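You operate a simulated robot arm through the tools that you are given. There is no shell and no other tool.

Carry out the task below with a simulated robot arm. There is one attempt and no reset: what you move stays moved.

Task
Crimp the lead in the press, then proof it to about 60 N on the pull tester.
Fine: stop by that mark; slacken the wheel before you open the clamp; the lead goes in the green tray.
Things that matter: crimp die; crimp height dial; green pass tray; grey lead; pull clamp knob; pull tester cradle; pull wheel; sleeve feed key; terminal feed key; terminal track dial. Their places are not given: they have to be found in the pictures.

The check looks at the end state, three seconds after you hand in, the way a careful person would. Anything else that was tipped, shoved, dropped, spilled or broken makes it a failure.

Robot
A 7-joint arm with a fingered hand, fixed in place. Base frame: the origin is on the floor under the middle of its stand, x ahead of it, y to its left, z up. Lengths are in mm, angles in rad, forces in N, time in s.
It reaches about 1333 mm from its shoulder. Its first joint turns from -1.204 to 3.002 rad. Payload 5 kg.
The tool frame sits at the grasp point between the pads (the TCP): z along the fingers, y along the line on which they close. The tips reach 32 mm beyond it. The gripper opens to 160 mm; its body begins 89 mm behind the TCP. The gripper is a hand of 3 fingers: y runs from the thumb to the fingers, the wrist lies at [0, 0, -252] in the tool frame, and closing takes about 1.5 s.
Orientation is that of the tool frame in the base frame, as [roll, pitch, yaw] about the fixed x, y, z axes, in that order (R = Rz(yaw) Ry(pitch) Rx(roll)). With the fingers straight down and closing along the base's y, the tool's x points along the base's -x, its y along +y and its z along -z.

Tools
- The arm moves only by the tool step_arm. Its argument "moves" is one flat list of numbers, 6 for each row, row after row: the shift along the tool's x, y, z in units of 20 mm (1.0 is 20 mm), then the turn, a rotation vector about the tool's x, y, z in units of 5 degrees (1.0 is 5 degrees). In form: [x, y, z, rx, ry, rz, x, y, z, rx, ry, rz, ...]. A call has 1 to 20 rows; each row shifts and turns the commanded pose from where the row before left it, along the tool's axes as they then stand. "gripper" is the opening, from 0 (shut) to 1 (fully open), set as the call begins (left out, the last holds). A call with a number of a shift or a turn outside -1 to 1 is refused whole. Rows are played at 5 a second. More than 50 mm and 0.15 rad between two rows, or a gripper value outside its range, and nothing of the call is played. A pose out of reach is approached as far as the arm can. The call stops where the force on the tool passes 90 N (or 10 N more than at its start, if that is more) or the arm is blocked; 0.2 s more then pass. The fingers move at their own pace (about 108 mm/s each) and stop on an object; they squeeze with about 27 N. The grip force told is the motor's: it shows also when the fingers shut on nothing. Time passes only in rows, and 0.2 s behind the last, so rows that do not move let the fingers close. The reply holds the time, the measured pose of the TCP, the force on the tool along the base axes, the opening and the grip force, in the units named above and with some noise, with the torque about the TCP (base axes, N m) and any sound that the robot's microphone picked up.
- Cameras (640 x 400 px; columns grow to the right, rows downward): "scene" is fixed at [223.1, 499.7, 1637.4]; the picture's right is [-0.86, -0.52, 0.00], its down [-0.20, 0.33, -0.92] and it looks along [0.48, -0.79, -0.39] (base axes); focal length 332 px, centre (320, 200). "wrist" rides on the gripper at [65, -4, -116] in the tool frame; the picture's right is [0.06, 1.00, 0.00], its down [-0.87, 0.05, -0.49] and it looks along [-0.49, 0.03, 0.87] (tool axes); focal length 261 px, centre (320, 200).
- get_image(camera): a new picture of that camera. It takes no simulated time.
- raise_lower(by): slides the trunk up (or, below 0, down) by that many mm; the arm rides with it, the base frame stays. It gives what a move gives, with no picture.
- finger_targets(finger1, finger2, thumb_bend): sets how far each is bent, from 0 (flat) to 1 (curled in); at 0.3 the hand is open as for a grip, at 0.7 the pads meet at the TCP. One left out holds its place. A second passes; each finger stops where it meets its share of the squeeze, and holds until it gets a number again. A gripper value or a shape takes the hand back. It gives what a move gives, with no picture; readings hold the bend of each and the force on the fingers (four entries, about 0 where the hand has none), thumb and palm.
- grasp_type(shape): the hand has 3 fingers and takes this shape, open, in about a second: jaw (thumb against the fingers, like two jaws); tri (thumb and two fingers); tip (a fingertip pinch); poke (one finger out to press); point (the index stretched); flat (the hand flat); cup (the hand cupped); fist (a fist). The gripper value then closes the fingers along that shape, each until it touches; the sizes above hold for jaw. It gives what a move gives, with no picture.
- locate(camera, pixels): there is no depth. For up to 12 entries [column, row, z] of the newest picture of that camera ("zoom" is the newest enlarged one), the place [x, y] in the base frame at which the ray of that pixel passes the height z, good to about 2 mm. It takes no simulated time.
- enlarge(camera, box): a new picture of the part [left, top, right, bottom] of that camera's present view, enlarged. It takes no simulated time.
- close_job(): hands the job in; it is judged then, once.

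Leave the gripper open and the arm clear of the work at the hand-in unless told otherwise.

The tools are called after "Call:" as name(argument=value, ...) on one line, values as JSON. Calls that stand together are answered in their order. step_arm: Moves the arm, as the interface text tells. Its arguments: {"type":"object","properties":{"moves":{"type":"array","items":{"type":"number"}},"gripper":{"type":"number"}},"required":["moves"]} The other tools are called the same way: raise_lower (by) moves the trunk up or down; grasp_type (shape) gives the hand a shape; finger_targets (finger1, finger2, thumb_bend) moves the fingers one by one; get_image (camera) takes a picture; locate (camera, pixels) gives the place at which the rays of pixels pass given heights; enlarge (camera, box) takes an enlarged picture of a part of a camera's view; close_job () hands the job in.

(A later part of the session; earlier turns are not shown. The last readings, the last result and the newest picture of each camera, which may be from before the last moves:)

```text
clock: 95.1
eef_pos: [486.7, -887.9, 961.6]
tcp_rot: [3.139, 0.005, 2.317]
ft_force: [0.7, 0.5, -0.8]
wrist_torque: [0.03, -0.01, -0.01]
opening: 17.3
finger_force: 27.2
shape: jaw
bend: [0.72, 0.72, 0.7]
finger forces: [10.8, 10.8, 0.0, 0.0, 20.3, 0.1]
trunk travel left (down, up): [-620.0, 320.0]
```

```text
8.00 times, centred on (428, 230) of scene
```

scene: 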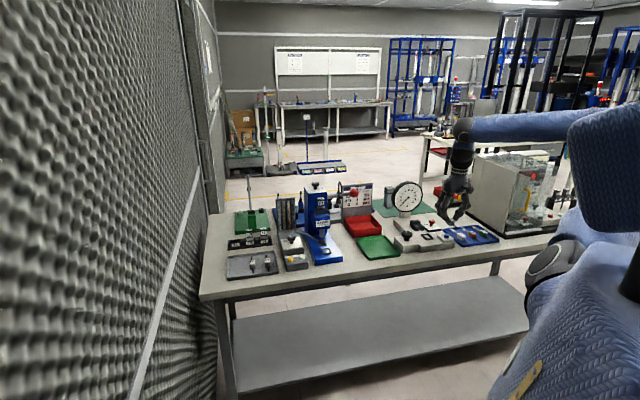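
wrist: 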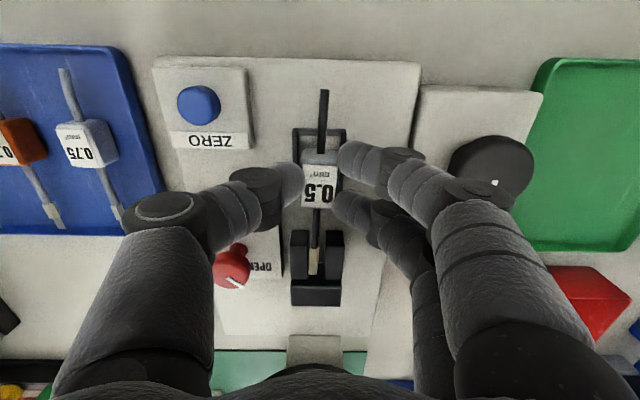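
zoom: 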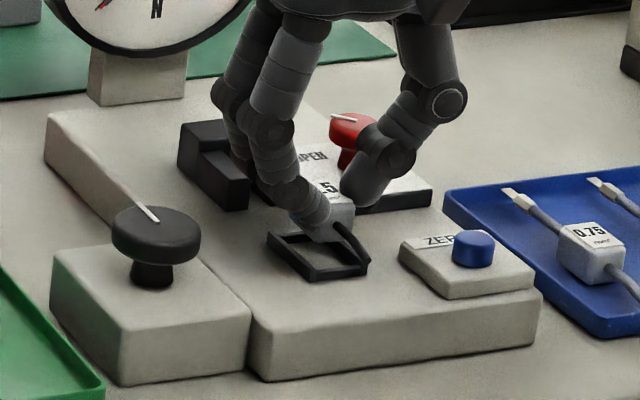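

Call:
enlarge(camera="wrist", box=[275, 80, 365, 310])

```text
1.74 times, centred on (320, 195) of wrist
```

zoom: 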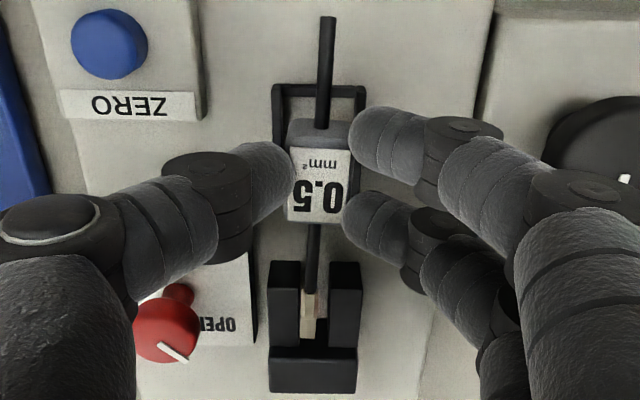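

Alignment is good, terminal ~1.5 mm toward −s of the gap centre. I nudge +1.2 mm in s and lower 16 mm gently.

Call:
step_arm(moves=[0.04, 0.06, 0.2, 0, 0, 0, 0, 0, 0.2, 0, 0, 0, 0, 0, 0.2, 0, 0, 0, 0, 0, 0.2, 0, 0, 0])

Call:
enlarge(camera="wrist", box=[275, 80, 365, 310])

Call:
enlarge(camera="scene", box=[405, 210, 450, 250])

```text
clock: 96.1
eef_pos: [485.8, -886.2, 944.8]
tcp_rot: [-3.141, 0.002, 2.316]
ft_force: [-2.8, -2.2, 0.3]
wrist_torque: [0.01, 0.11, 0.0]
opening: 17.9
finger_force: 26.5
shape: jaw
bend: [0.72, 0.72, 0.7]
finger forces: [11.4, 10.3, 0.1, 0.1, 22.1, 0.1]
trunk travel left (down, up): [-620.0, 320.0]
```

```text
1.74 times, centred on (320, 195) of wrist
```

zoom: 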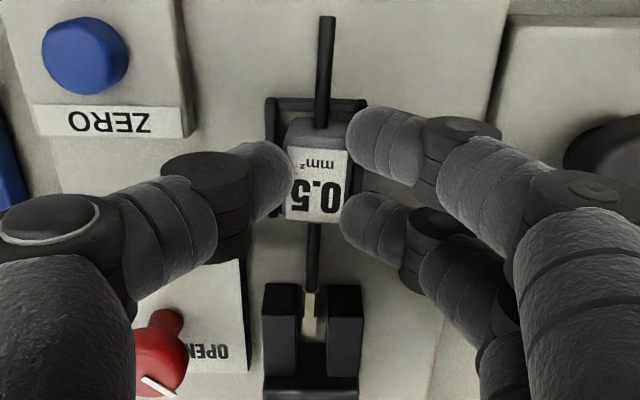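

```text
10.00 times, centred on (428, 230) of scene
```

zoom: 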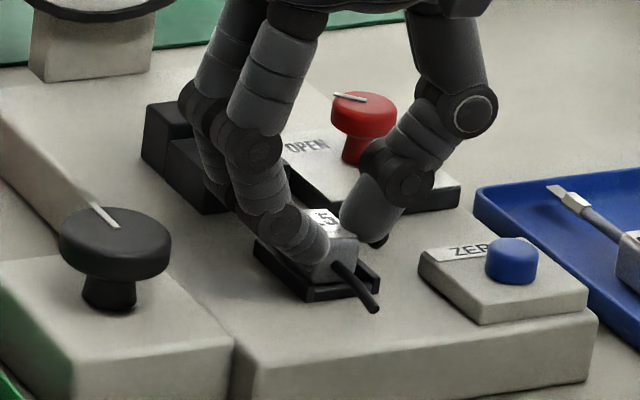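

A 3.5 N side force toward −s appears with contact near the body's bottom: it touches the +s wall. I shift 1.6 mm toward −s and re-read.

Call:
step_arm(moves=[0, -0.08, 0, 0, 0, 0, 0, 0, 0, 0, 0, 0])

Call:
enlarge(camera="wrist", box=[285, 105, 345, 215])

```text
clock: 96.7
eef_pos: [485.4, -886.9, 946.5]
tcp_rot: [3.14, 0.004, 2.316]
ft_force: [-0.2, -0.2, 3.1]
wrist_torque: [-0.11, 0.03, 0.11]
opening: 14.1
finger_force: 27.2
shape: jaw
bend: [0.73, 0.73, 0.7]
finger forces: [9.1, 9.0, 0.0, 0.0, 32.4, 0.1]
trunk travel left (down, up): [-620.0, 320.0]
```

```text
3.64 times, centred on (315, 160) of wrist
```

zoom: 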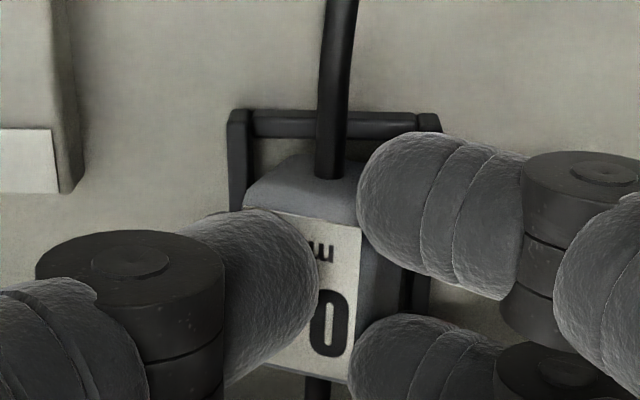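

The body has rolled in the grip a little. I look at it from the scene camera before doing anything else.

Call:
enlarge(camera="scene", box=[412, 215, 447, 247])

Call:
enlarge(camera="wrist", box=[270, 90, 370, 310])

```text
12.50 times, centred on (430, 231) of scene
```

zoom: 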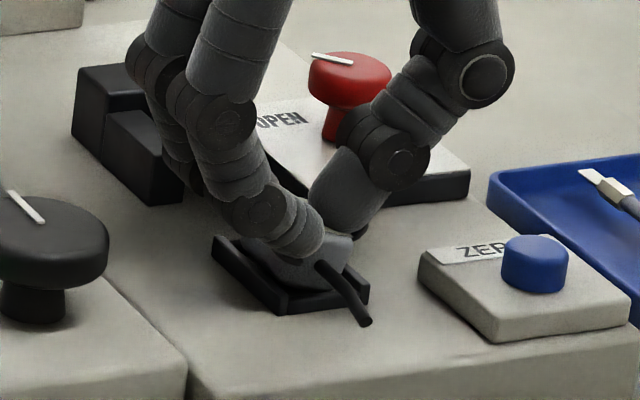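

```text
1.82 times, centred on (320, 200) of wrist
```

zoom: 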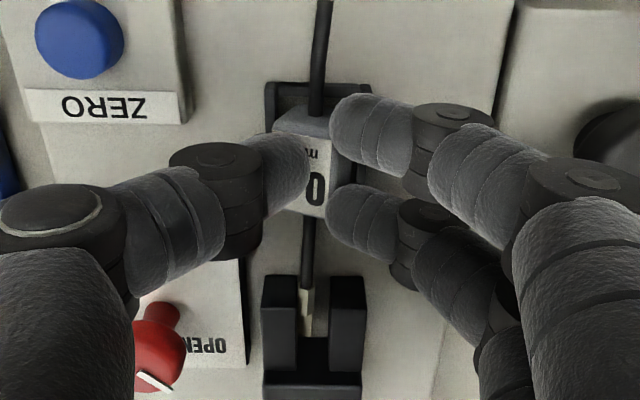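

The body sits low in the cradle but rolled, thumb over its top edge. It is only a few mm above the cradle floor with the terminal between the prongs, so I open slightly and let it settle flat.

Call:
step_arm(moves=[0, 0, 0, 0, 0, 0, 0, 0, 0, 0, 0, 0, 0, 0, 0, 0, 0, 0], gripper=0.3)

Call:
enlarge(camera="wrist", box=[270, 90, 370, 310])

Call:
enlarge(camera="scene", box=[412, 215, 447, 247])

```text
clock: 97.5
eef_pos: [483.5, -887.3, 946.2]
tcp_rot: [3.138, 0.001, 2.314]
ft_force: [0.1, -0.4, 0.2]
wrist_torque: [-0.01, 0.02, 0.03]
opening: 47.4
finger_force: 0.1
shape: jaw
bend: [0.73, 0.73, 0.7]
finger forces: [0.0, 0.0, 0.1, 0.1, 0.1, 0.0]
trunk travel left (down, up): [-620.0, 320.0]
```

```text
1.82 times, centred on (320, 200) of wrist
```

zoom: 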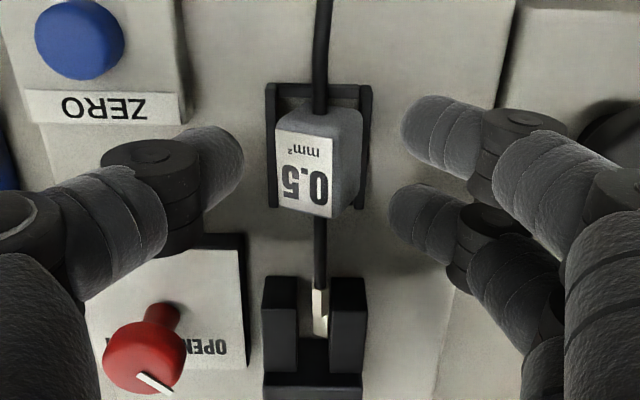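

```text
12.50 times, centred on (430, 231) of scene
```

zoom: 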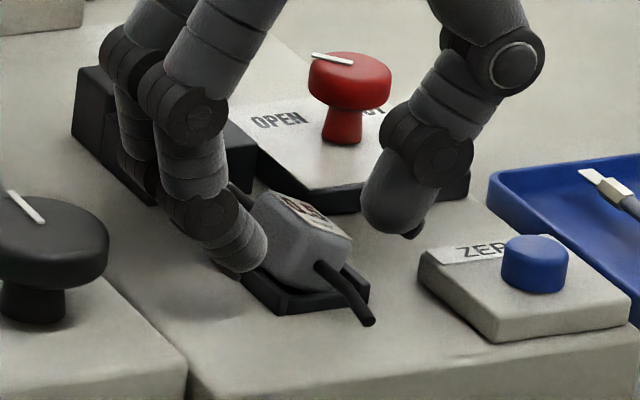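

The body stands rolled ~23°, its +s bottom edge on the +s cradle wall. I lower 10 mm so the fingertips reach its lower +s edge, then squeeze: thumb high on one side and fingers low on the other should turn it upright.

Call:
step_arm(moves=[0, 0, 0.25, 0, 0, 0, 0, 0, 0.2, 0, 0, 0])

Call:
enlarge(camera="scene", box=[412, 215, 447, 247])

```text
clock: 98.1
eef_pos: [485.4, -887.9, 937.3]
tcp_rot: [3.138, 0.002, 2.317]
ft_force: [-0.5, 0.3, -0.4]
wrist_torque: [0.02, 0.0, 0.02]
opening: 47.7
finger_force: 0.0
shape: jaw
bend: [0.73, 0.73, 0.7]
finger forces: [0.0, 0.0, 0.1, 0.0, 0.1, 0.0]
trunk travel left (down, up): [-620.0, 320.0]
```

```text
12.50 times, centred on (430, 231) of scene
```

zoom: 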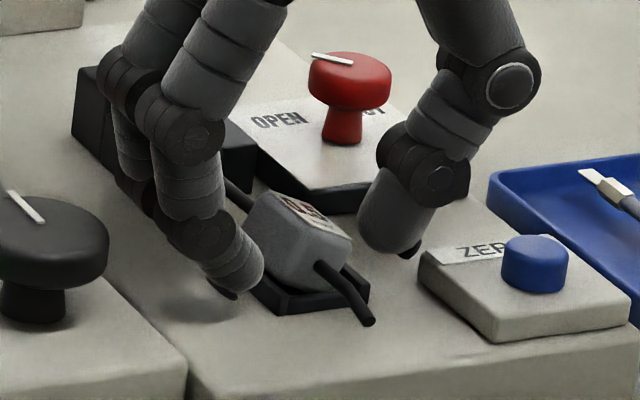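

I shift 2 mm to −s and close partway (about 28 mm) so the fingers push the raised edge off the wall while the thumb only guards the top.

Call:
step_arm(moves=[0, -0.1, 0, 0, 0, 0, 0, 0, 0, 0, 0, 0])

Call:
step_arm(moves=[0, 0, 0, 0, 0, 0, 0, 0, 0, 0, 0, 0, 0, 0, 0, 0, 0, 0], gripper=0.18)

Call:
enlarge(camera="scene", box=[412, 215, 447, 247])

Call:
enlarge(camera="wrist", box=[270, 90, 370, 310])

```text
clock: 98.7
eef_pos: [481.5, -889.2, 938.0]
tcp_rot: [3.139, 0.002, 2.316]
ft_force: [0.4, 0.4, 0.0]
wrist_torque: [-0.01, 0.01, 0.04]
opening: 47.6
finger_force: 0.1
shape: jaw
bend: [0.73, 0.73, 0.7]
finger forces: [0.0, 0.1, 0.1, 0.0, 0.1, 0.0]
trunk travel left (down, up): [-620.0, 320.0]
```

```text
clock: 99.5
eef_pos: [484.0, -888.5, 936.8]
tcp_rot: [3.142, 0.004, 2.316]
ft_force: [0.2, -0.3, -0.7]
wrist_torque: [0.0, 0.0, -0.01]
opening: 29.0
finger_force: 0.0
shape: jaw
bend: [0.73, 0.73, 0.7]
finger forces: [0.0, 0.1, 0.0, 0.1, 0.0, 0.0]
trunk travel left (down, up): [-620.0, 320.0]
```

```text
12.50 times, centred on (430, 231) of scene
```

zoom: 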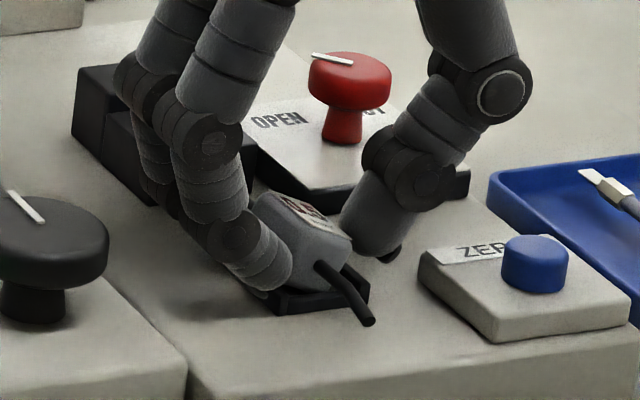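

```text
1.82 times, centred on (320, 200) of wrist
```

zoom: 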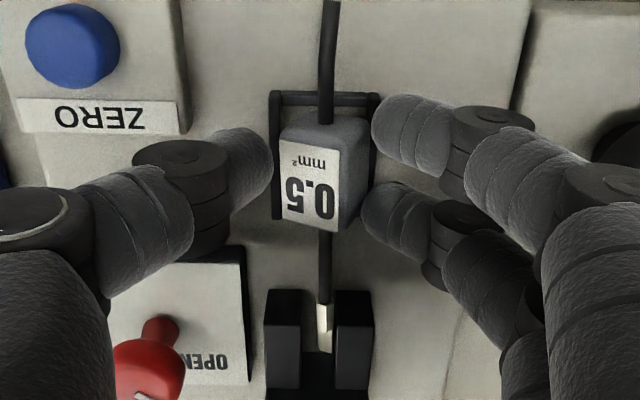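

Fingers are about to touch on the +s side. I close further to about 20 mm.

Call:
step_arm(moves=[0, 0, 0, 0, 0, 0, 0, 0, 0, 0, 0, 0, 0, 0, 0, 0, 0, 0], gripper=0.13)

Call:
enlarge(camera="scene", box=[412, 215, 447, 247])

Call:
enlarge(camera="wrist", box=[270, 90, 370, 310])

```text
clock: 100.3
eef_pos: [482.6, -887.9, 936.7]
tcp_rot: [3.14, 0.004, 2.318]
ft_force: [-1.5, -0.2, 1.9]
wrist_torque: [0.04, -0.03, 0.01]
opening: 22.5
finger_force: 27.2
shape: jaw
bend: [0.72, 0.72, 0.71]
finger forces: [10.8, 10.8, 0.1, 0.0, 24.4, 0.0]
trunk travel left (down, up): [-620.0, 320.0]
```

```text
12.50 times, centred on (430, 231) of scene
```

zoom: 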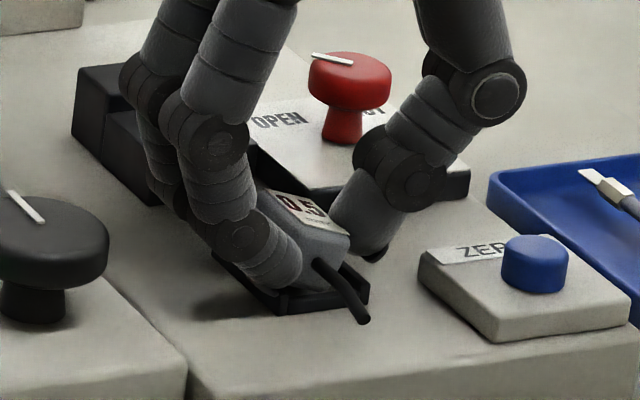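

```text
1.82 times, centred on (320, 200) of wrist
```

zoom: 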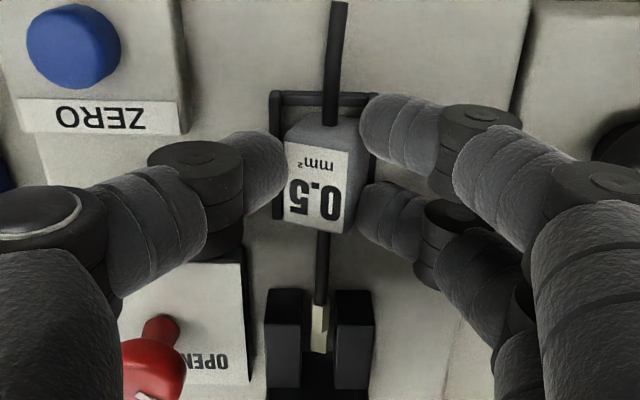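

The roll has shrunk. I open slightly to see how it settles.

Call:
step_arm(moves=[0, 0, 0, 0, 0, 0, 0, 0, 0, 0, 0, 0, 0, 0, 0, 0, 0, 0], gripper=0.22)

Call:
enlarge(camera="scene", box=[412, 215, 447, 247])

Call:
enlarge(camera="wrist", box=[270, 90, 370, 310])

```text
clock: 101.1
eef_pos: [484.3, -887.7, 936.4]
tcp_rot: [3.14, 0.002, 2.316]
ft_force: [0.6, 0.0, -0.5]
wrist_torque: [-0.01, 0.04, 0.03]
opening: 35.0
finger_force: 0.1
shape: jaw
bend: [0.73, 0.73, 0.7]
finger forces: [0.0, 0.0, 0.1, 0.0, 0.0, 0.1]
trunk travel left (down, up): [-620.0, 320.0]
```

```text
12.50 times, centred on (430, 231) of scene
```

zoom: 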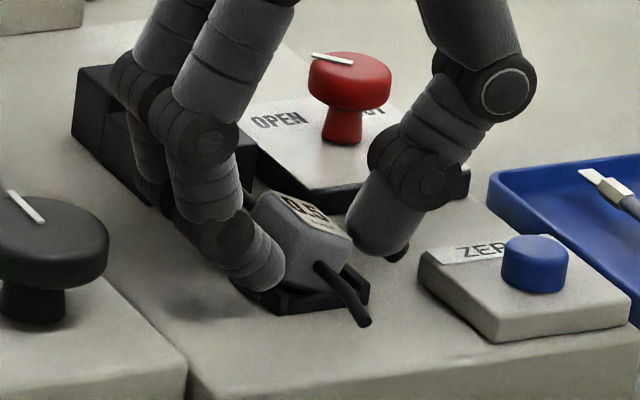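

```text
1.82 times, centred on (320, 200) of wrist
```

zoom: 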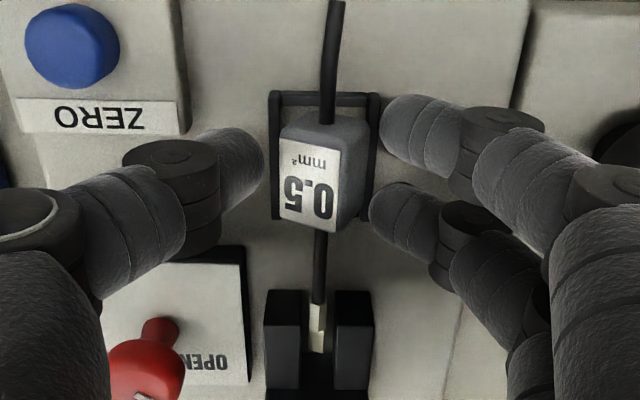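

It rolled back: the +s edge still rides on the wall. I push the body 5 mm toward −s with the fingers (thumb guarding), squeeze lightly, then open and look.

Call:
step_arm(moves=[0, -0.08, 0, 0, 0, 0, 0, -0.08, 0, 0, 0, 0, 0, -0.09, 0, 0, 0, 0], gripper=0.18)

Call:
step_arm(moves=[0, 0, 0, 0, 0, 0, 0, 0, 0, 0, 0, 0, 0, 0, 0, 0, 0, 0], gripper=0.13)

Call:
enlarge(camera="scene", box=[412, 215, 447, 247])

Call:
enlarge(camera="wrist", box=[270, 90, 370, 310])

```text
clock: 101.9
eef_pos: [480.7, -891.7, 937.5]
tcp_rot: [3.14, 0.003, 2.316]
ft_force: [0.1, 1.2, 1.1]
wrist_torque: [0.05, -0.06, 0.01]
opening: 29.3
finger_force: 0.1
shape: jaw
bend: [0.73, 0.72, 0.7]
finger forces: [0.6, 1.3, 0.0, 0.0, 0.0, 0.0]
trunk travel left (down, up): [-620.0, 320.0]
```

```text
clock: 102.7
eef_pos: [480.0, -891.7, 938.4]
tcp_rot: [3.14, 0.003, 2.316]
ft_force: [6.5, 3.5, 4.9]
wrist_torque: [0.19, -0.33, 0.05]
opening: 23.0
finger_force: 0.0
shape: jaw
bend: [0.72, 0.72, 0.7]
finger forces: [3.8, 4.6, 0.1, 0.0, 0.0, 0.0]
trunk travel left (down, up): [-620.0, 320.0]
```

```text
12.50 times, centred on (430, 231) of scene
```

zoom: 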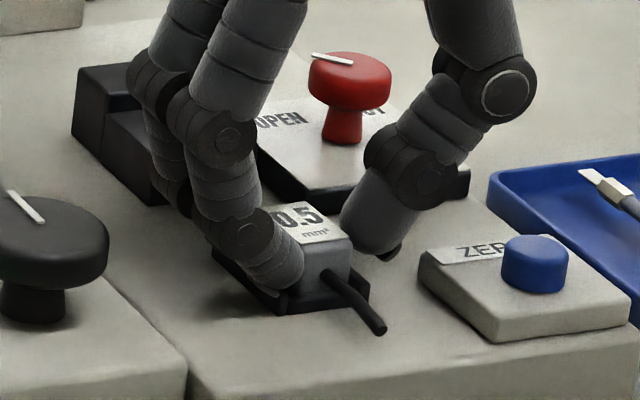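

```text
1.82 times, centred on (320, 200) of wrist
```

zoom: 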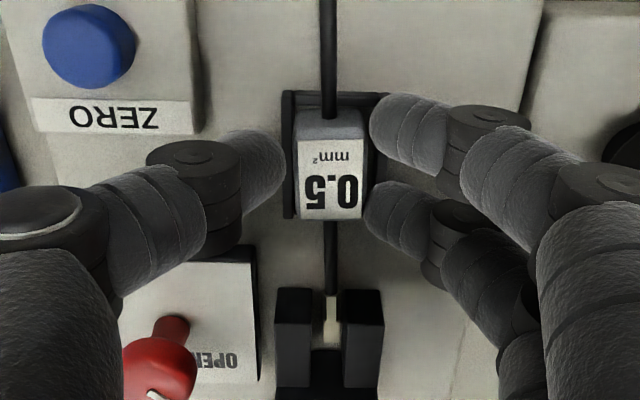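

The body dropped flat into the cradle, label level, terminal in the clamp gap. I open the fingers and lift away straight up.

Call:
step_arm(moves=[0, 0.1, 0, 0, 0, 0, 0, 0.1, 0, 0, 0, 0, 0, 0, 0, 0, 0, 0, 0, 0, 0, 0, 0, 0], gripper=0.35)

Call:
enlarge(camera="wrist", box=[270, 90, 370, 310])

Call:
enlarge(camera="scene", box=[412, 215, 447, 247])

```text
clock: 103.7
eef_pos: [483.0, -888.8, 937.7]
tcp_rot: [3.141, 0.003, 2.315]
ft_force: [0.1, 1.5, 2.2]
wrist_torque: [0.06, 0.03, 0.0]
opening: 54.5
finger_force: 0.1
shape: jaw
bend: [0.73, 0.73, 0.71]
finger forces: [0.1, 0.0, 0.0, 0.0, 1.8, 0.0]
trunk travel left (down, up): [-620.0, 320.0]
```

```text
1.82 times, centred on (320, 200) of wrist
```

zoom: 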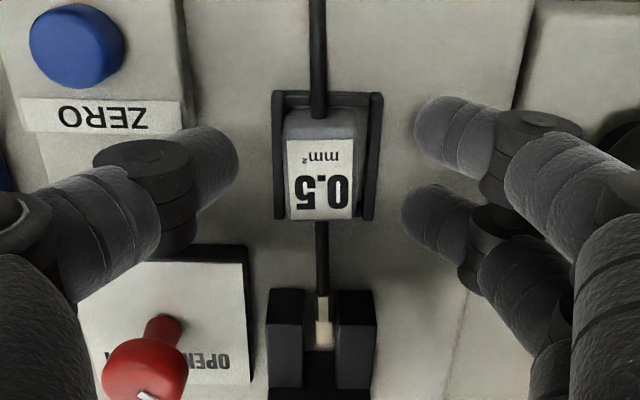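

```text
12.50 times, centred on (430, 231) of scene
```

zoom: 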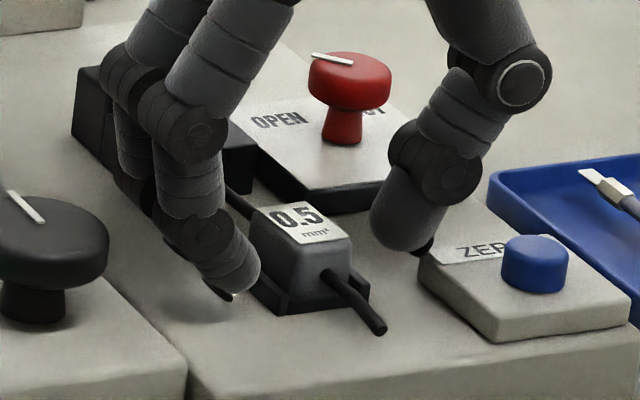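

The lead is seated. The thumb lightly touches near the ZERO plate (1.8 N), so I go straight up now.

Call:
step_arm(moves=[0, 0.05, -0.5, 0, 0, 0, 0, 0, -1, 0, 0, 0, 0, 0, -1, 0, 0, 0, 0, 0, -1, 0, 0, 0, 0, 0, -1, 0, 0, 0, 0.3, 0, -1, 0, 0, 0])

Call:
get_image(camera="wrist")

Call:
enlarge(camera="scene", box=[390, 175, 470, 255])

```text
clock: 105.1
eef_pos: [478.5, -883.5, 1048.1]
tcp_rot: [3.139, 0.004, 2.317]
ft_force: [0.1, 0.8, 0.4]
wrist_torque: [-0.02, -0.05, -0.01]
opening: 55.4
finger_force: 0.0
shape: jaw
bend: [0.73, 0.73, 0.7]
finger forces: [0.0, 0.1, 0.0, 0.0, 0.0, 0.0]
trunk travel left (down, up): [-620.0, 320.0]
```

```text
taken
```

wrist: 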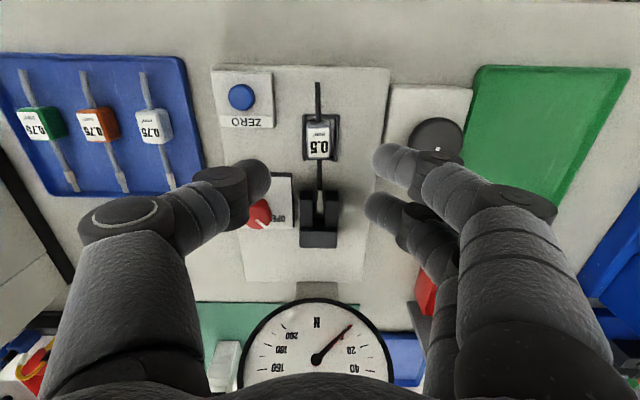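

```text
5.00 times, centred on (430, 215) of scene
```

zoom: 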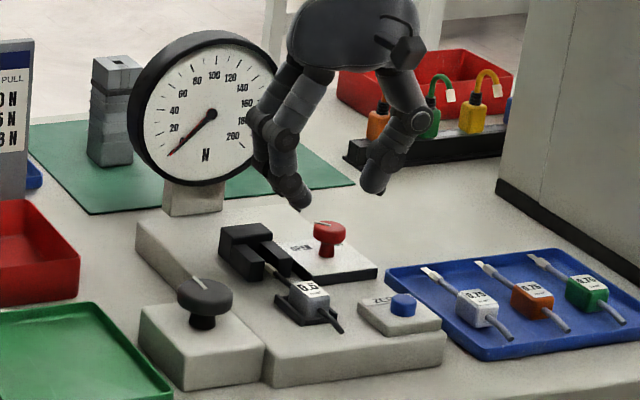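

I shift 55 mm toward −s with the hand open to see the clamp knob well.

Call:
step_arm(moves=[0, -0.9, 0, 0, 0, 0, 0, -0.9, 0, 0, 0, 0, 0, -0.9, 0, 0, 0, 0, 0, 0, 0, 0, 0, 0], gripper=1)

Call:
get_image(camera="wrist")

Call:
enlarge(camera="wrist", box=[260, 130, 400, 270])

Call:
enlarge(camera="scene", box=[410, 205, 450, 245])

```text
clock: 106.1
eef_pos: [439.5, -921.2, 1047.2]
tcp_rot: [-3.141, 0.0, 2.316]
ft_force: [-0.8, -0.3, 0.8]
wrist_torque: [0.0, 0.0, 0.0]
opening: 159.9
finger_force: 0.0
shape: jaw
bend: [0.3, 0.3, 0.3]
finger forces: [0.0, 0.1, 0.0, 0.1, 0.0, 0.1]
trunk travel left (down, up): [-620.0, 320.0]
```

```text
taken
```

wrist: 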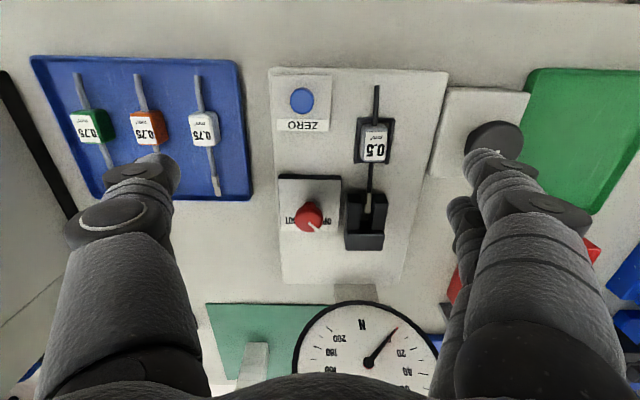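

```text
2.86 times, centred on (330, 200) of wrist
```

zoom: 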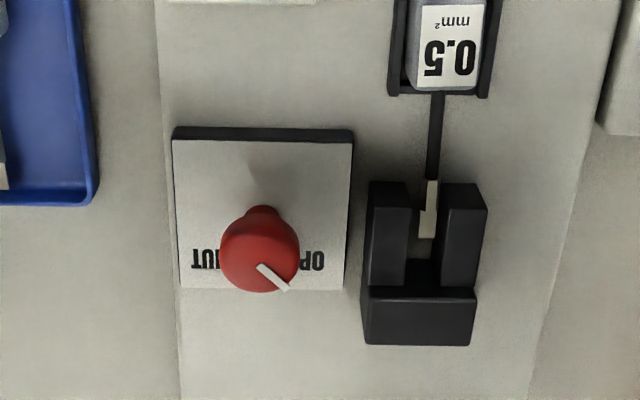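

```text
10.00 times, centred on (430, 225) of scene
```

zoom: 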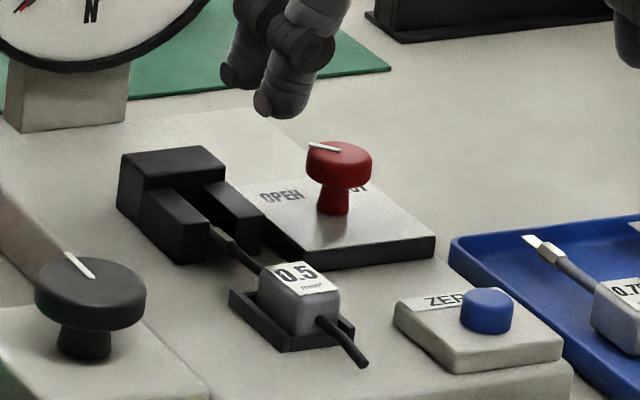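

The clamp knob's pointer is at OPEN (forward-left); SHUT is forward-right: 90° clockwise from above. I locate the knob in both views.

Call:
locate(camera="wrist", pixels=[[309, 218, 930], [309, 218, 940], [309, 218, 950], [309.5, 205, 905], [309.5, 205, 900], [278, 177, 905], [341, 178, 905]])

Call:
locate(camera="scene", pixels=[[432, 220.2, 930], [432, 220.2, 940], [432, 220.2, 950], [431.3, 226, 905], [431.3, 226, 915]])

```text
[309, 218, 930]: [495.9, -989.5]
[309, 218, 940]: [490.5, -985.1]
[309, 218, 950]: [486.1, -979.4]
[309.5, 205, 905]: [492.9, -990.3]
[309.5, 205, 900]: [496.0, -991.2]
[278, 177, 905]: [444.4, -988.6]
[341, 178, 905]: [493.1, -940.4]
```

```text
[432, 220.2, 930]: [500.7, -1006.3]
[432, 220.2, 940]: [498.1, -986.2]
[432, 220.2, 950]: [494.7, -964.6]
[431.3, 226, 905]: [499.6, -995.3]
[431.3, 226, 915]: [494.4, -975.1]
```

Call:
locate(camera="wrist", pixels=[[344.7, 231, 915], [344.7, 231, 925], [344.7, 231, 935], [345, 251, 925], [384, 231, 925], [346.6, 193.5, 915]])

Call:
locate(camera="scene", pixels=[[420.5, 221.5, 915], [420.5, 221.5, 925], [420.5, 221.5, 935], [399, 220.5, 925], [420, 219.5, 925], [406, 224.5, 925]])

Call:
enlarge(camera="scene", box=[405, 210, 441, 240])

```text
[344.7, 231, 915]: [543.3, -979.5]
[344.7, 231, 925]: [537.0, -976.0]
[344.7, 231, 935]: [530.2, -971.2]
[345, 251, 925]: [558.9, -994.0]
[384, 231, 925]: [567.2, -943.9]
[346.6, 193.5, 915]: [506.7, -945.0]
```

```text
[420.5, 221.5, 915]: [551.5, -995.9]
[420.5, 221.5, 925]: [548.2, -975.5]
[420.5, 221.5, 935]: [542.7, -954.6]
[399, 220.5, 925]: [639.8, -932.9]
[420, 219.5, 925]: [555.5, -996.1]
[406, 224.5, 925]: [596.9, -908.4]
```

```text
13.33 times, centred on (423, 225) of scene
```

zoom: 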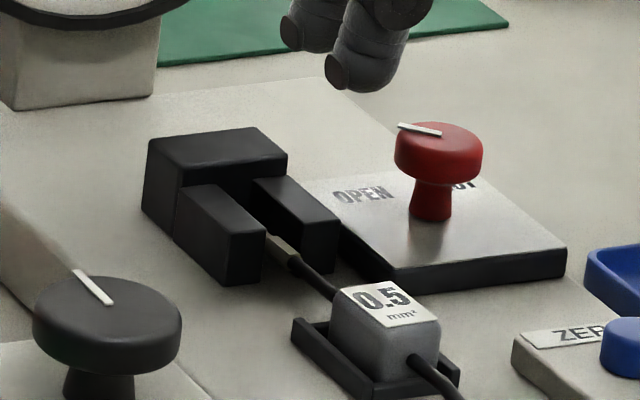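

The clamp block's top is ≈925 and its near edge is 42 mm from the knob axis (s=−307, d=1061, head z≈925–943). I'll grip the knob with the tips kept above z=926. I first move over it at z≈1047, narrow the jaws, and pre-turn −45°.

Call:
step_arm(moves=[-0.86, -0.05, 0, 0, 0, 0, -0.86, -0.05, 0, 0, 0, 0, -0.86, -0.05, 0, 0, 0, 0, -0.86, -0.05, 0, 0, 0, 0, -0.86, -0.06, 0, 0, 0, 0, 0, 0, 0, 0, 0, -1, 0, 0, 0, 0, 0, -1, 0, 0, 0, 0, 0, -1, 0, 0, 0, 0, 0, -1, 0, 0, 0, 0, 0, -1, 0, 0, 0, 0, 0, -1, 0, 0, 0, 0, 0, -1, 0, 0, 0, 0, 0, -1, 0, 0, 0, 0, 0, -1], gripper=0.4)

Call:
get_image(camera="wrist")

Call:
get_image(camera="scene")

```text
clock: 109.1
eef_pos: [494.5, -987.1, 1047.3]
tcp_rot: [-3.14, 0.004, 3.104]
ft_force: [0.5, 0.2, 0.3]
wrist_torque: [0.0, 0.02, -0.02]
opening: 64.5
finger_force: 0.1
shape: jaw
bend: [0.73, 0.73, 0.7]
finger forces: [0.0, 0.0, 0.0, 0.0, 0.1, 0.0]
trunk travel left (down, up): [-620.0, 320.0]
```

```text
taken
```

wrist: 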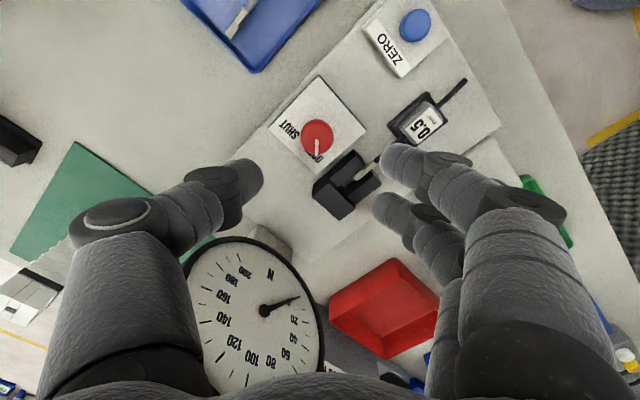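

```text
taken
```

scene: 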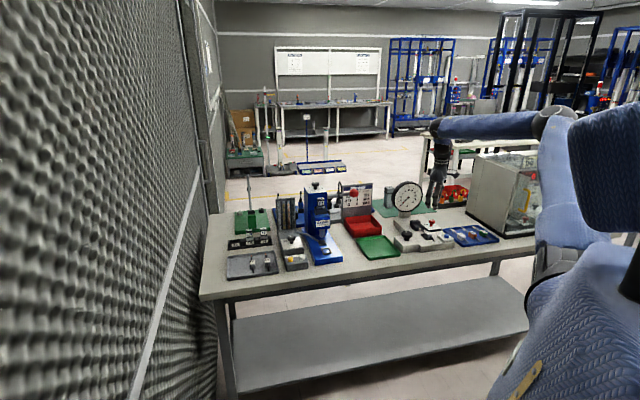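

In place. I check the knob's location again from this view, and the finger clearance.

Call:
enlarge(camera="wrist", box=[250, 70, 400, 220])

Call:
locate(camera="wrist", pixels=[[317, 135, 943], [317, 135, 933]])

```text
2.67 times, centred on (325, 145) of wrist
```

zoom: 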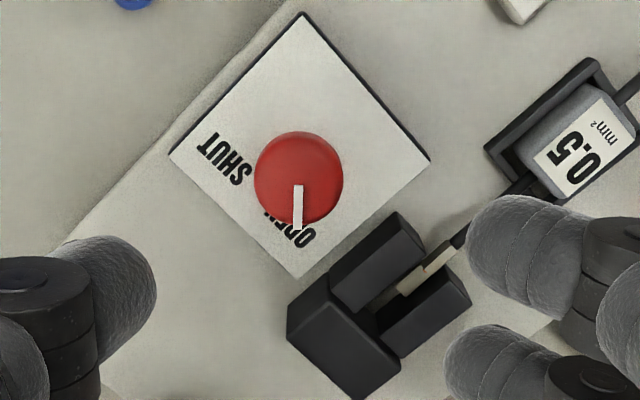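

```text
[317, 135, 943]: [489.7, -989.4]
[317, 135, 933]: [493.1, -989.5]
```

I correct by (+3,−2) mm, narrow the opening to ~48 mm and descend to z≈972.

Call:
step_arm(moves=[0.15, -0.1, 0.75, 0, 0, 0, 0, 0, 1, 0, 0, 0, 0, 0, 1, 0, 0, 0, 0, 0, 1, 0, 0, 0], gripper=0.3)

Call:
get_image(camera="wrist")

Call:
enlarge(camera="scene", box=[405, 200, 455, 240])

```text
clock: 110.1
eef_pos: [491.2, -989.4, 972.4]
tcp_rot: [-3.139, 0.002, 3.102]
ft_force: [-0.4, -0.3, 1.0]
wrist_torque: [0.01, 0.03, 0.01]
opening: 48.4
finger_force: 0.1
shape: jaw
bend: [0.73, 0.73, 0.7]
finger forces: [0.0, 0.1, 0.0, 0.0, 0.0, 0.2]
trunk travel left (down, up): [-620.0, 320.0]
```

```text
taken
```

wrist: 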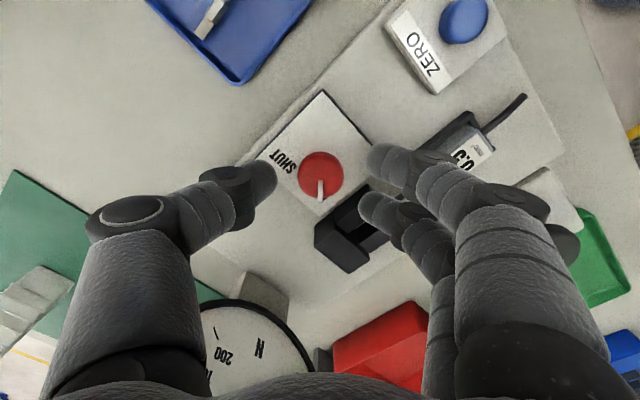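

```text
10.00 times, centred on (430, 220) of scene
```

zoom: 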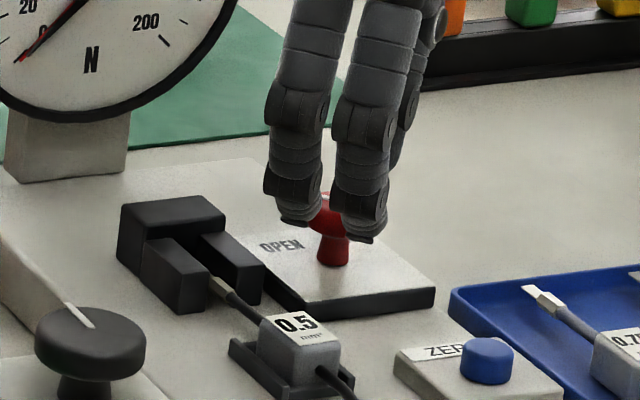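

Well placed around the knob. I lower 14 mm and close on it.

Call:
step_arm(moves=[0, 0, 0.4, 0, 0, 0, 0, 0, 0.35, 0, 0, 0])

Call:
step_arm(moves=[0, 0, 0, 0, 0, 0, 0, 0, 0, 0, 0, 0, 0, 0, 0, 0, 0, 0, 0, 0, 0, 0, 0, 0, 0, 0, 0, 0, 0, 0], gripper=0)

Call:
enlarge(camera="scene", box=[405, 200, 455, 240])

Call:
get_image(camera="wrist")

```text
clock: 110.7
eef_pos: [491.6, -988.3, 957.7]
tcp_rot: [-3.14, 0.003, 3.101]
ft_force: [-0.1, -0.3, 1.0]
wrist_torque: [0.0, -0.02, 0.0]
opening: 48.3
finger_force: 0.1
shape: jaw
bend: [0.73, 0.73, 0.7]
finger forces: [0.0, 0.1, 0.1, 0.1, 0.0, 0.0]
trunk travel left (down, up): [-620.0, 320.0]
```

```text
clock: 111.9
eef_pos: [491.2, -989.1, 957.4]
tcp_rot: [-3.14, 0.001, 3.102]
ft_force: [-1.4, -0.5, -2.9]
wrist_torque: [-0.03, 0.04, -0.03]
opening: 17.4
finger_force: 26.8
shape: jaw
bend: [0.71, 0.72, 0.7]
finger forces: [10.1, 12.3, 0.0, 0.1, 23.9, 0.1]
trunk travel left (down, up): [-620.0, 320.0]
```

```text
10.00 times, centred on (430, 220) of scene
```

zoom: 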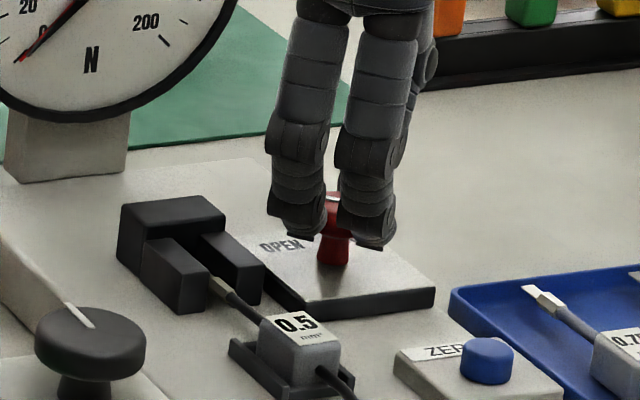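

```text
taken
```

wrist: 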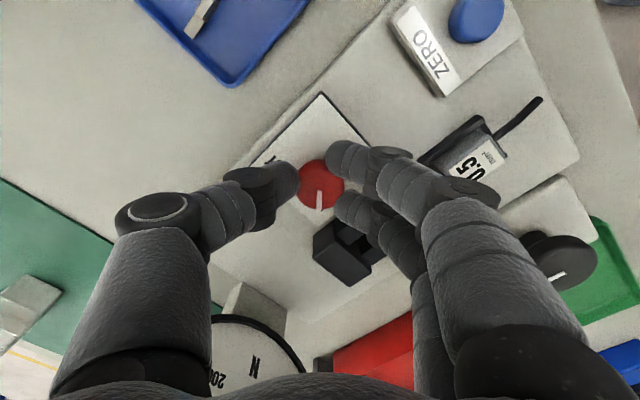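

The knob is held. I turn clockwise (tool +z) 45° first and check.

Call:
step_arm(moves=[0, 0, 0, 0, 0, 1, 0, 0, 0, 0, 0, 1, 0, 0, 0, 0, 0, 1, 0, 0, 0, 0, 0, 1, 0, 0, 0, 0, 0, 1, 0, 0, 0, 0, 0, 1, 0, 0, 0, 0, 0, 1, 0, 0, 0, 0, 0, 1, 0, 0, 0, 0, 0, 1])

Call:
get_image(camera="wrist")

Call:
enlarge(camera="scene", box=[405, 200, 455, 240])

```text
clock: 113.9
eef_pos: [490.8, -989.4, 957.4]
tcp_rot: [3.14, 0.001, 2.316]
ft_force: [-2.9, 19.0, -8.0]
wrist_torque: [0.49, -0.06, 0.12]
opening: 16.6
finger_force: 27.2
shape: jaw
bend: [0.7, 0.72, 0.7]
finger forces: [18.7, 13.4, 0.0, 0.1, 20.3, 0.1]
trunk travel left (down, up): [-620.0, 320.0]
```

```text
taken
```

wrist: 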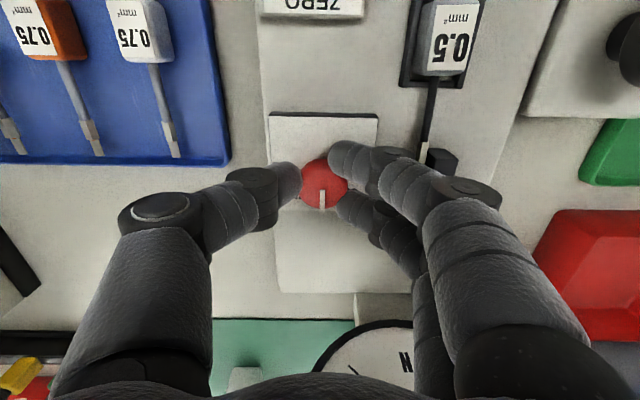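

```text
10.00 times, centred on (430, 220) of scene
```

zoom: 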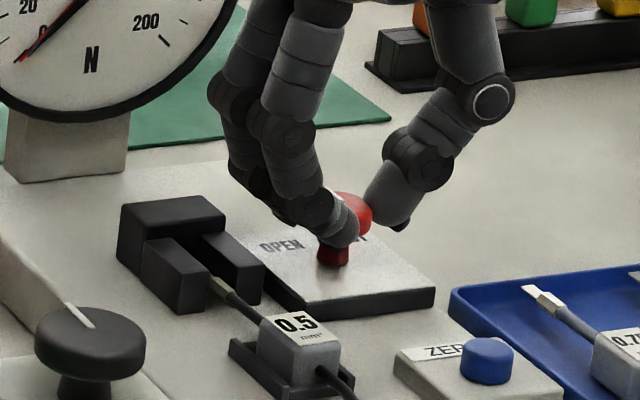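

The knob follows; a 19 N side force shows a slight off-centre. I ease ~1 mm and turn the other 45°.

Call:
step_arm(moves=[0.06, 0.04, 0, 0, 0, 1, 0, 0, 0, 0, 0, 1, 0, 0, 0, 0, 0, 1, 0, 0, 0, 0, 0, 1, 0, 0, 0, 0, 0, 1, 0, 0, 0, 0, 0, 1, 0, 0, 0, 0, 0, 1, 0, 0, 0, 0, 0, 1, 0, 0, 0, 0, 0, 1])

Call:
get_image(camera="wrist")

Call:
enlarge(camera="scene", box=[405, 200, 455, 240])

```text
clock: 115.9
eef_pos: [493.5, -986.4, 957.2]
tcp_rot: [3.14, 0.0, 1.531]
ft_force: [12.4, 27.0, -11.4]
wrist_torque: [0.52, -0.41, 0.13]
opening: 16.4
finger_force: 26.7
shape: jaw
bend: [0.7, 0.72, 0.7]
finger forces: [23.3, 12.4, 0.0, 0.0, 20.0, 0.1]
trunk travel left (down, up): [-620.0, 320.0]
```

```text
taken
```

wrist: 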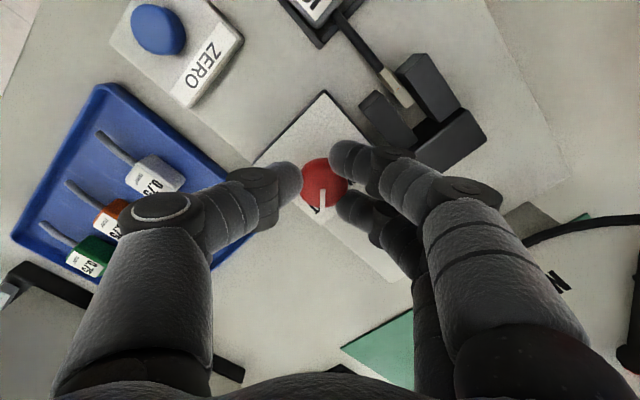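

```text
10.00 times, centred on (430, 220) of scene
```

zoom: 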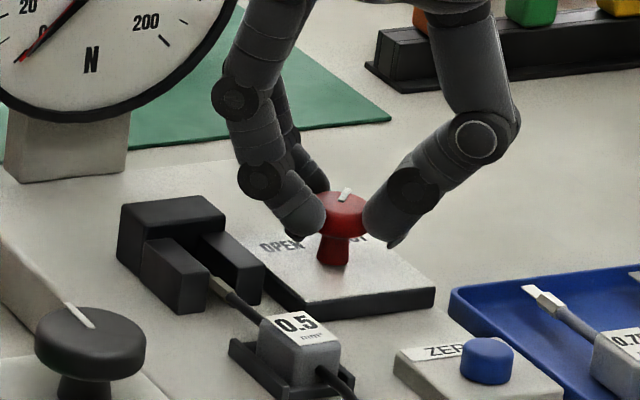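

The knob turned with the hand. I check whether the clamp jaws closed.

Call:
enlarge(camera="wrist", box=[270, 40, 510, 240])

Call:
enlarge(camera="scene", box=[408, 215, 444, 245])

```text
2.00 times, centred on (390, 140) of wrist
```

zoom: 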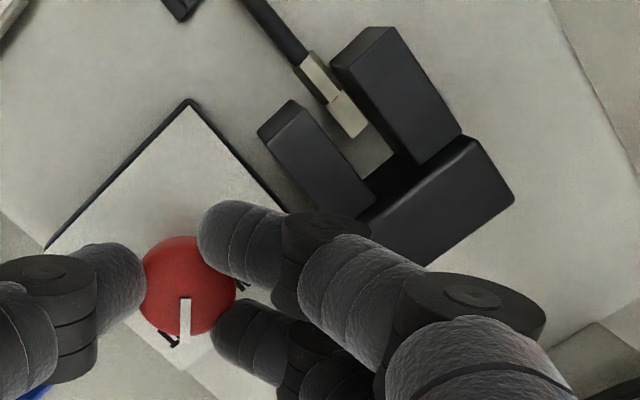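

```text
13.33 times, centred on (426, 230) of scene
```

zoom: 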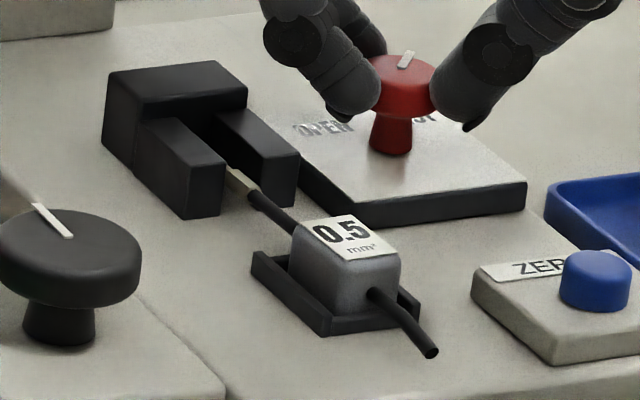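

The jaws' gap looks unchanged. I measure the pointer's direction now.

Call:
locate(camera="wrist", pixels=[[322.5, 190, 944], [322.5, 209, 944], [313, 210, 903], [315, 182, 943]])

Call:
enlarge(camera="wrist", box=[280, 140, 370, 240])

```text
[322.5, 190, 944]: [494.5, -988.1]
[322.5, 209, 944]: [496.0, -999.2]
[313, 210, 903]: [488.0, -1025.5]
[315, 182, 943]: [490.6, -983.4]
```

```text
4.00 times, centred on (325, 190) of wrist
```

zoom: 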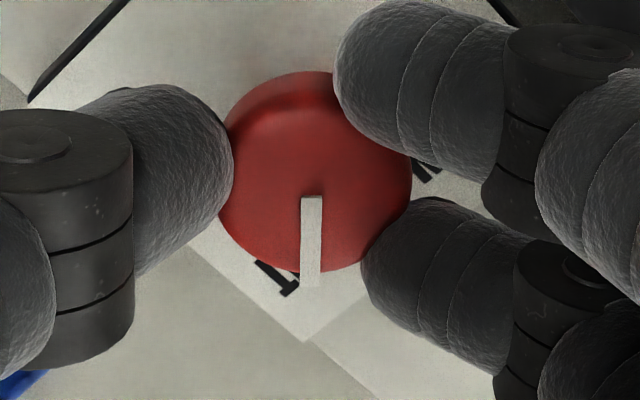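

The pointer is at about −35° now (it started at about +55°). SHUT should be symmetric near −55°; I turn 15° more and check the jaws.

Call:
step_arm(moves=[0.05, 0.03, 0, 0, 0, 1, 0, 0, 0, 0, 0, 1, 0, 0, 0, 0, 0, 1])

Call:
enlarge(camera="wrist", box=[280, 40, 520, 240])

Call:
enlarge(camera="scene", box=[408, 215, 444, 245])

```text
clock: 116.7
eef_pos: [493.5, -985.3, 958.1]
tcp_rot: [-3.141, 0.0, 1.269]
ft_force: [13.6, 29.1, -9.8]
wrist_torque: [0.59, -0.31, 0.57]
opening: 16.0
finger_force: 27.0
shape: jaw
bend: [0.7, 0.72, 0.7]
finger forces: [38.6, 13.6, 0.0, 0.0, 18.1, 0.0]
trunk travel left (down, up): [-620.0, 320.0]
```

```text
2.00 times, centred on (400, 140) of wrist
```

zoom: 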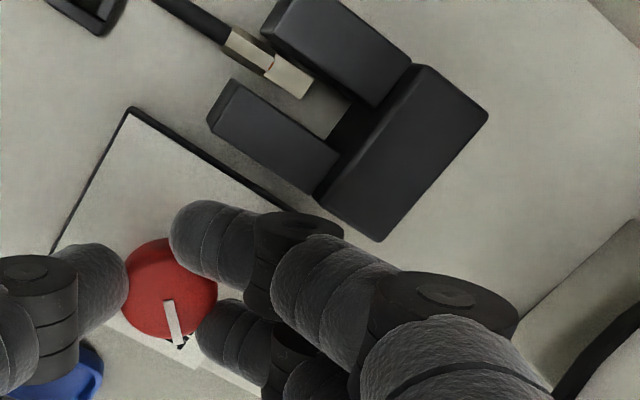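

```text
13.33 times, centred on (426, 230) of scene
```

zoom: 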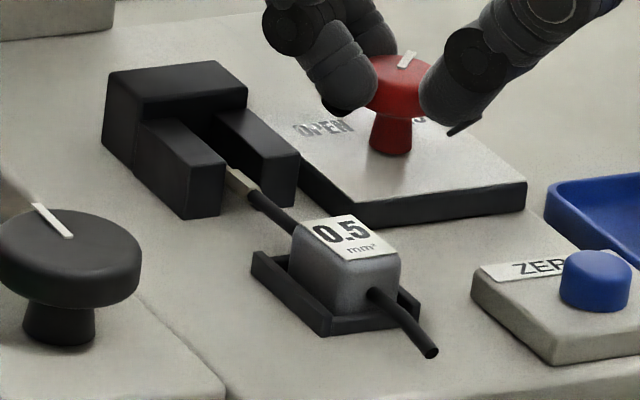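

The pointer no longer follows (torque 0.57 Nm): the knob is at its SHUT stop. I open and rise off the knob.

Call:
step_arm(moves=[0, 0, 0, 0, 0, -0.5, 0, 0, 0, 0, 0, 0, 0, 0, 0, 0, 0, 0, 0, 0, -0.5, 0, 0, 0, 0, 0, -1, 0, 0, 0, 0, 0, -1, 0, 0, 0, 0, 0, -1, 0, 0, 0, 0, 0, -1, 0, 0, 0], gripper=0.35)

Call:
get_image(camera="wrist")

Call:
enlarge(camera="scene", box=[405, 205, 450, 245])

```text
clock: 118.5
eef_pos: [491.7, -985.8, 1049.1]
tcp_rot: [3.138, 0.003, 1.311]
ft_force: [0.3, 0.4, 0.0]
wrist_torque: [0.0, -0.02, 0.01]
opening: 55.7
finger_force: 0.0
shape: jaw
bend: [0.73, 0.73, 0.7]
finger forces: [0.0, 0.1, 0.0, 0.0, 0.0, 0.0]
trunk travel left (down, up): [-620.0, 320.0]
```

```text
taken
```

wrist: 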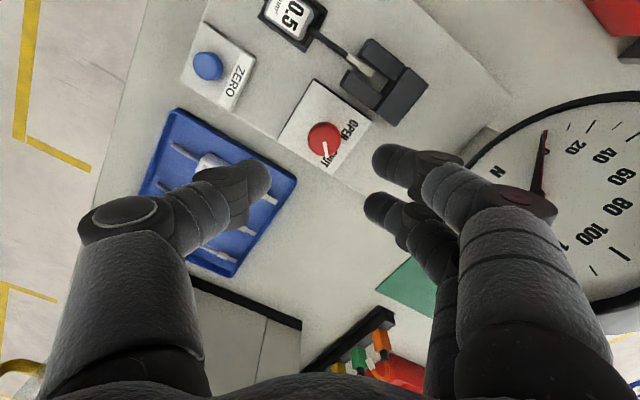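

```text
10.00 times, centred on (428, 225) of scene
```

zoom: 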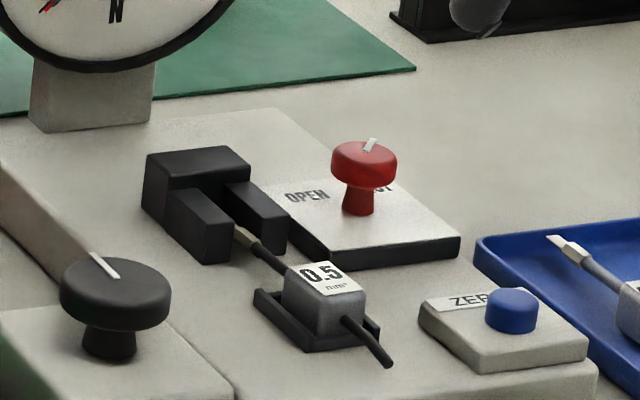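

Call:
enlarge(camera="wrist", box=[250, 0, 440, 180])

Call:
enlarge(camera="scene", box=[405, 212, 435, 236])

```text
2.22 times, centred on (345, 90) of wrist
```

zoom: 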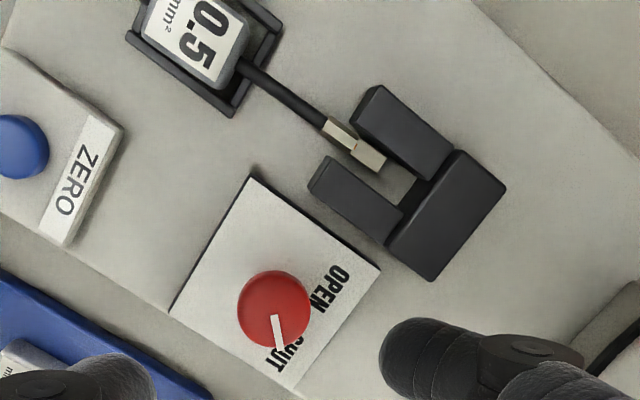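

```text
16.00 times, centred on (420, 224) of scene
```

zoom: 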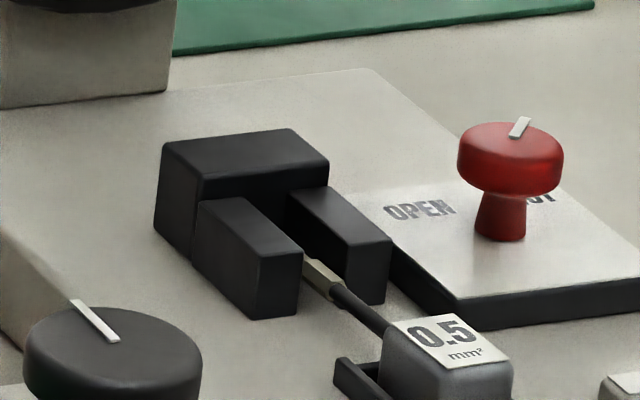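

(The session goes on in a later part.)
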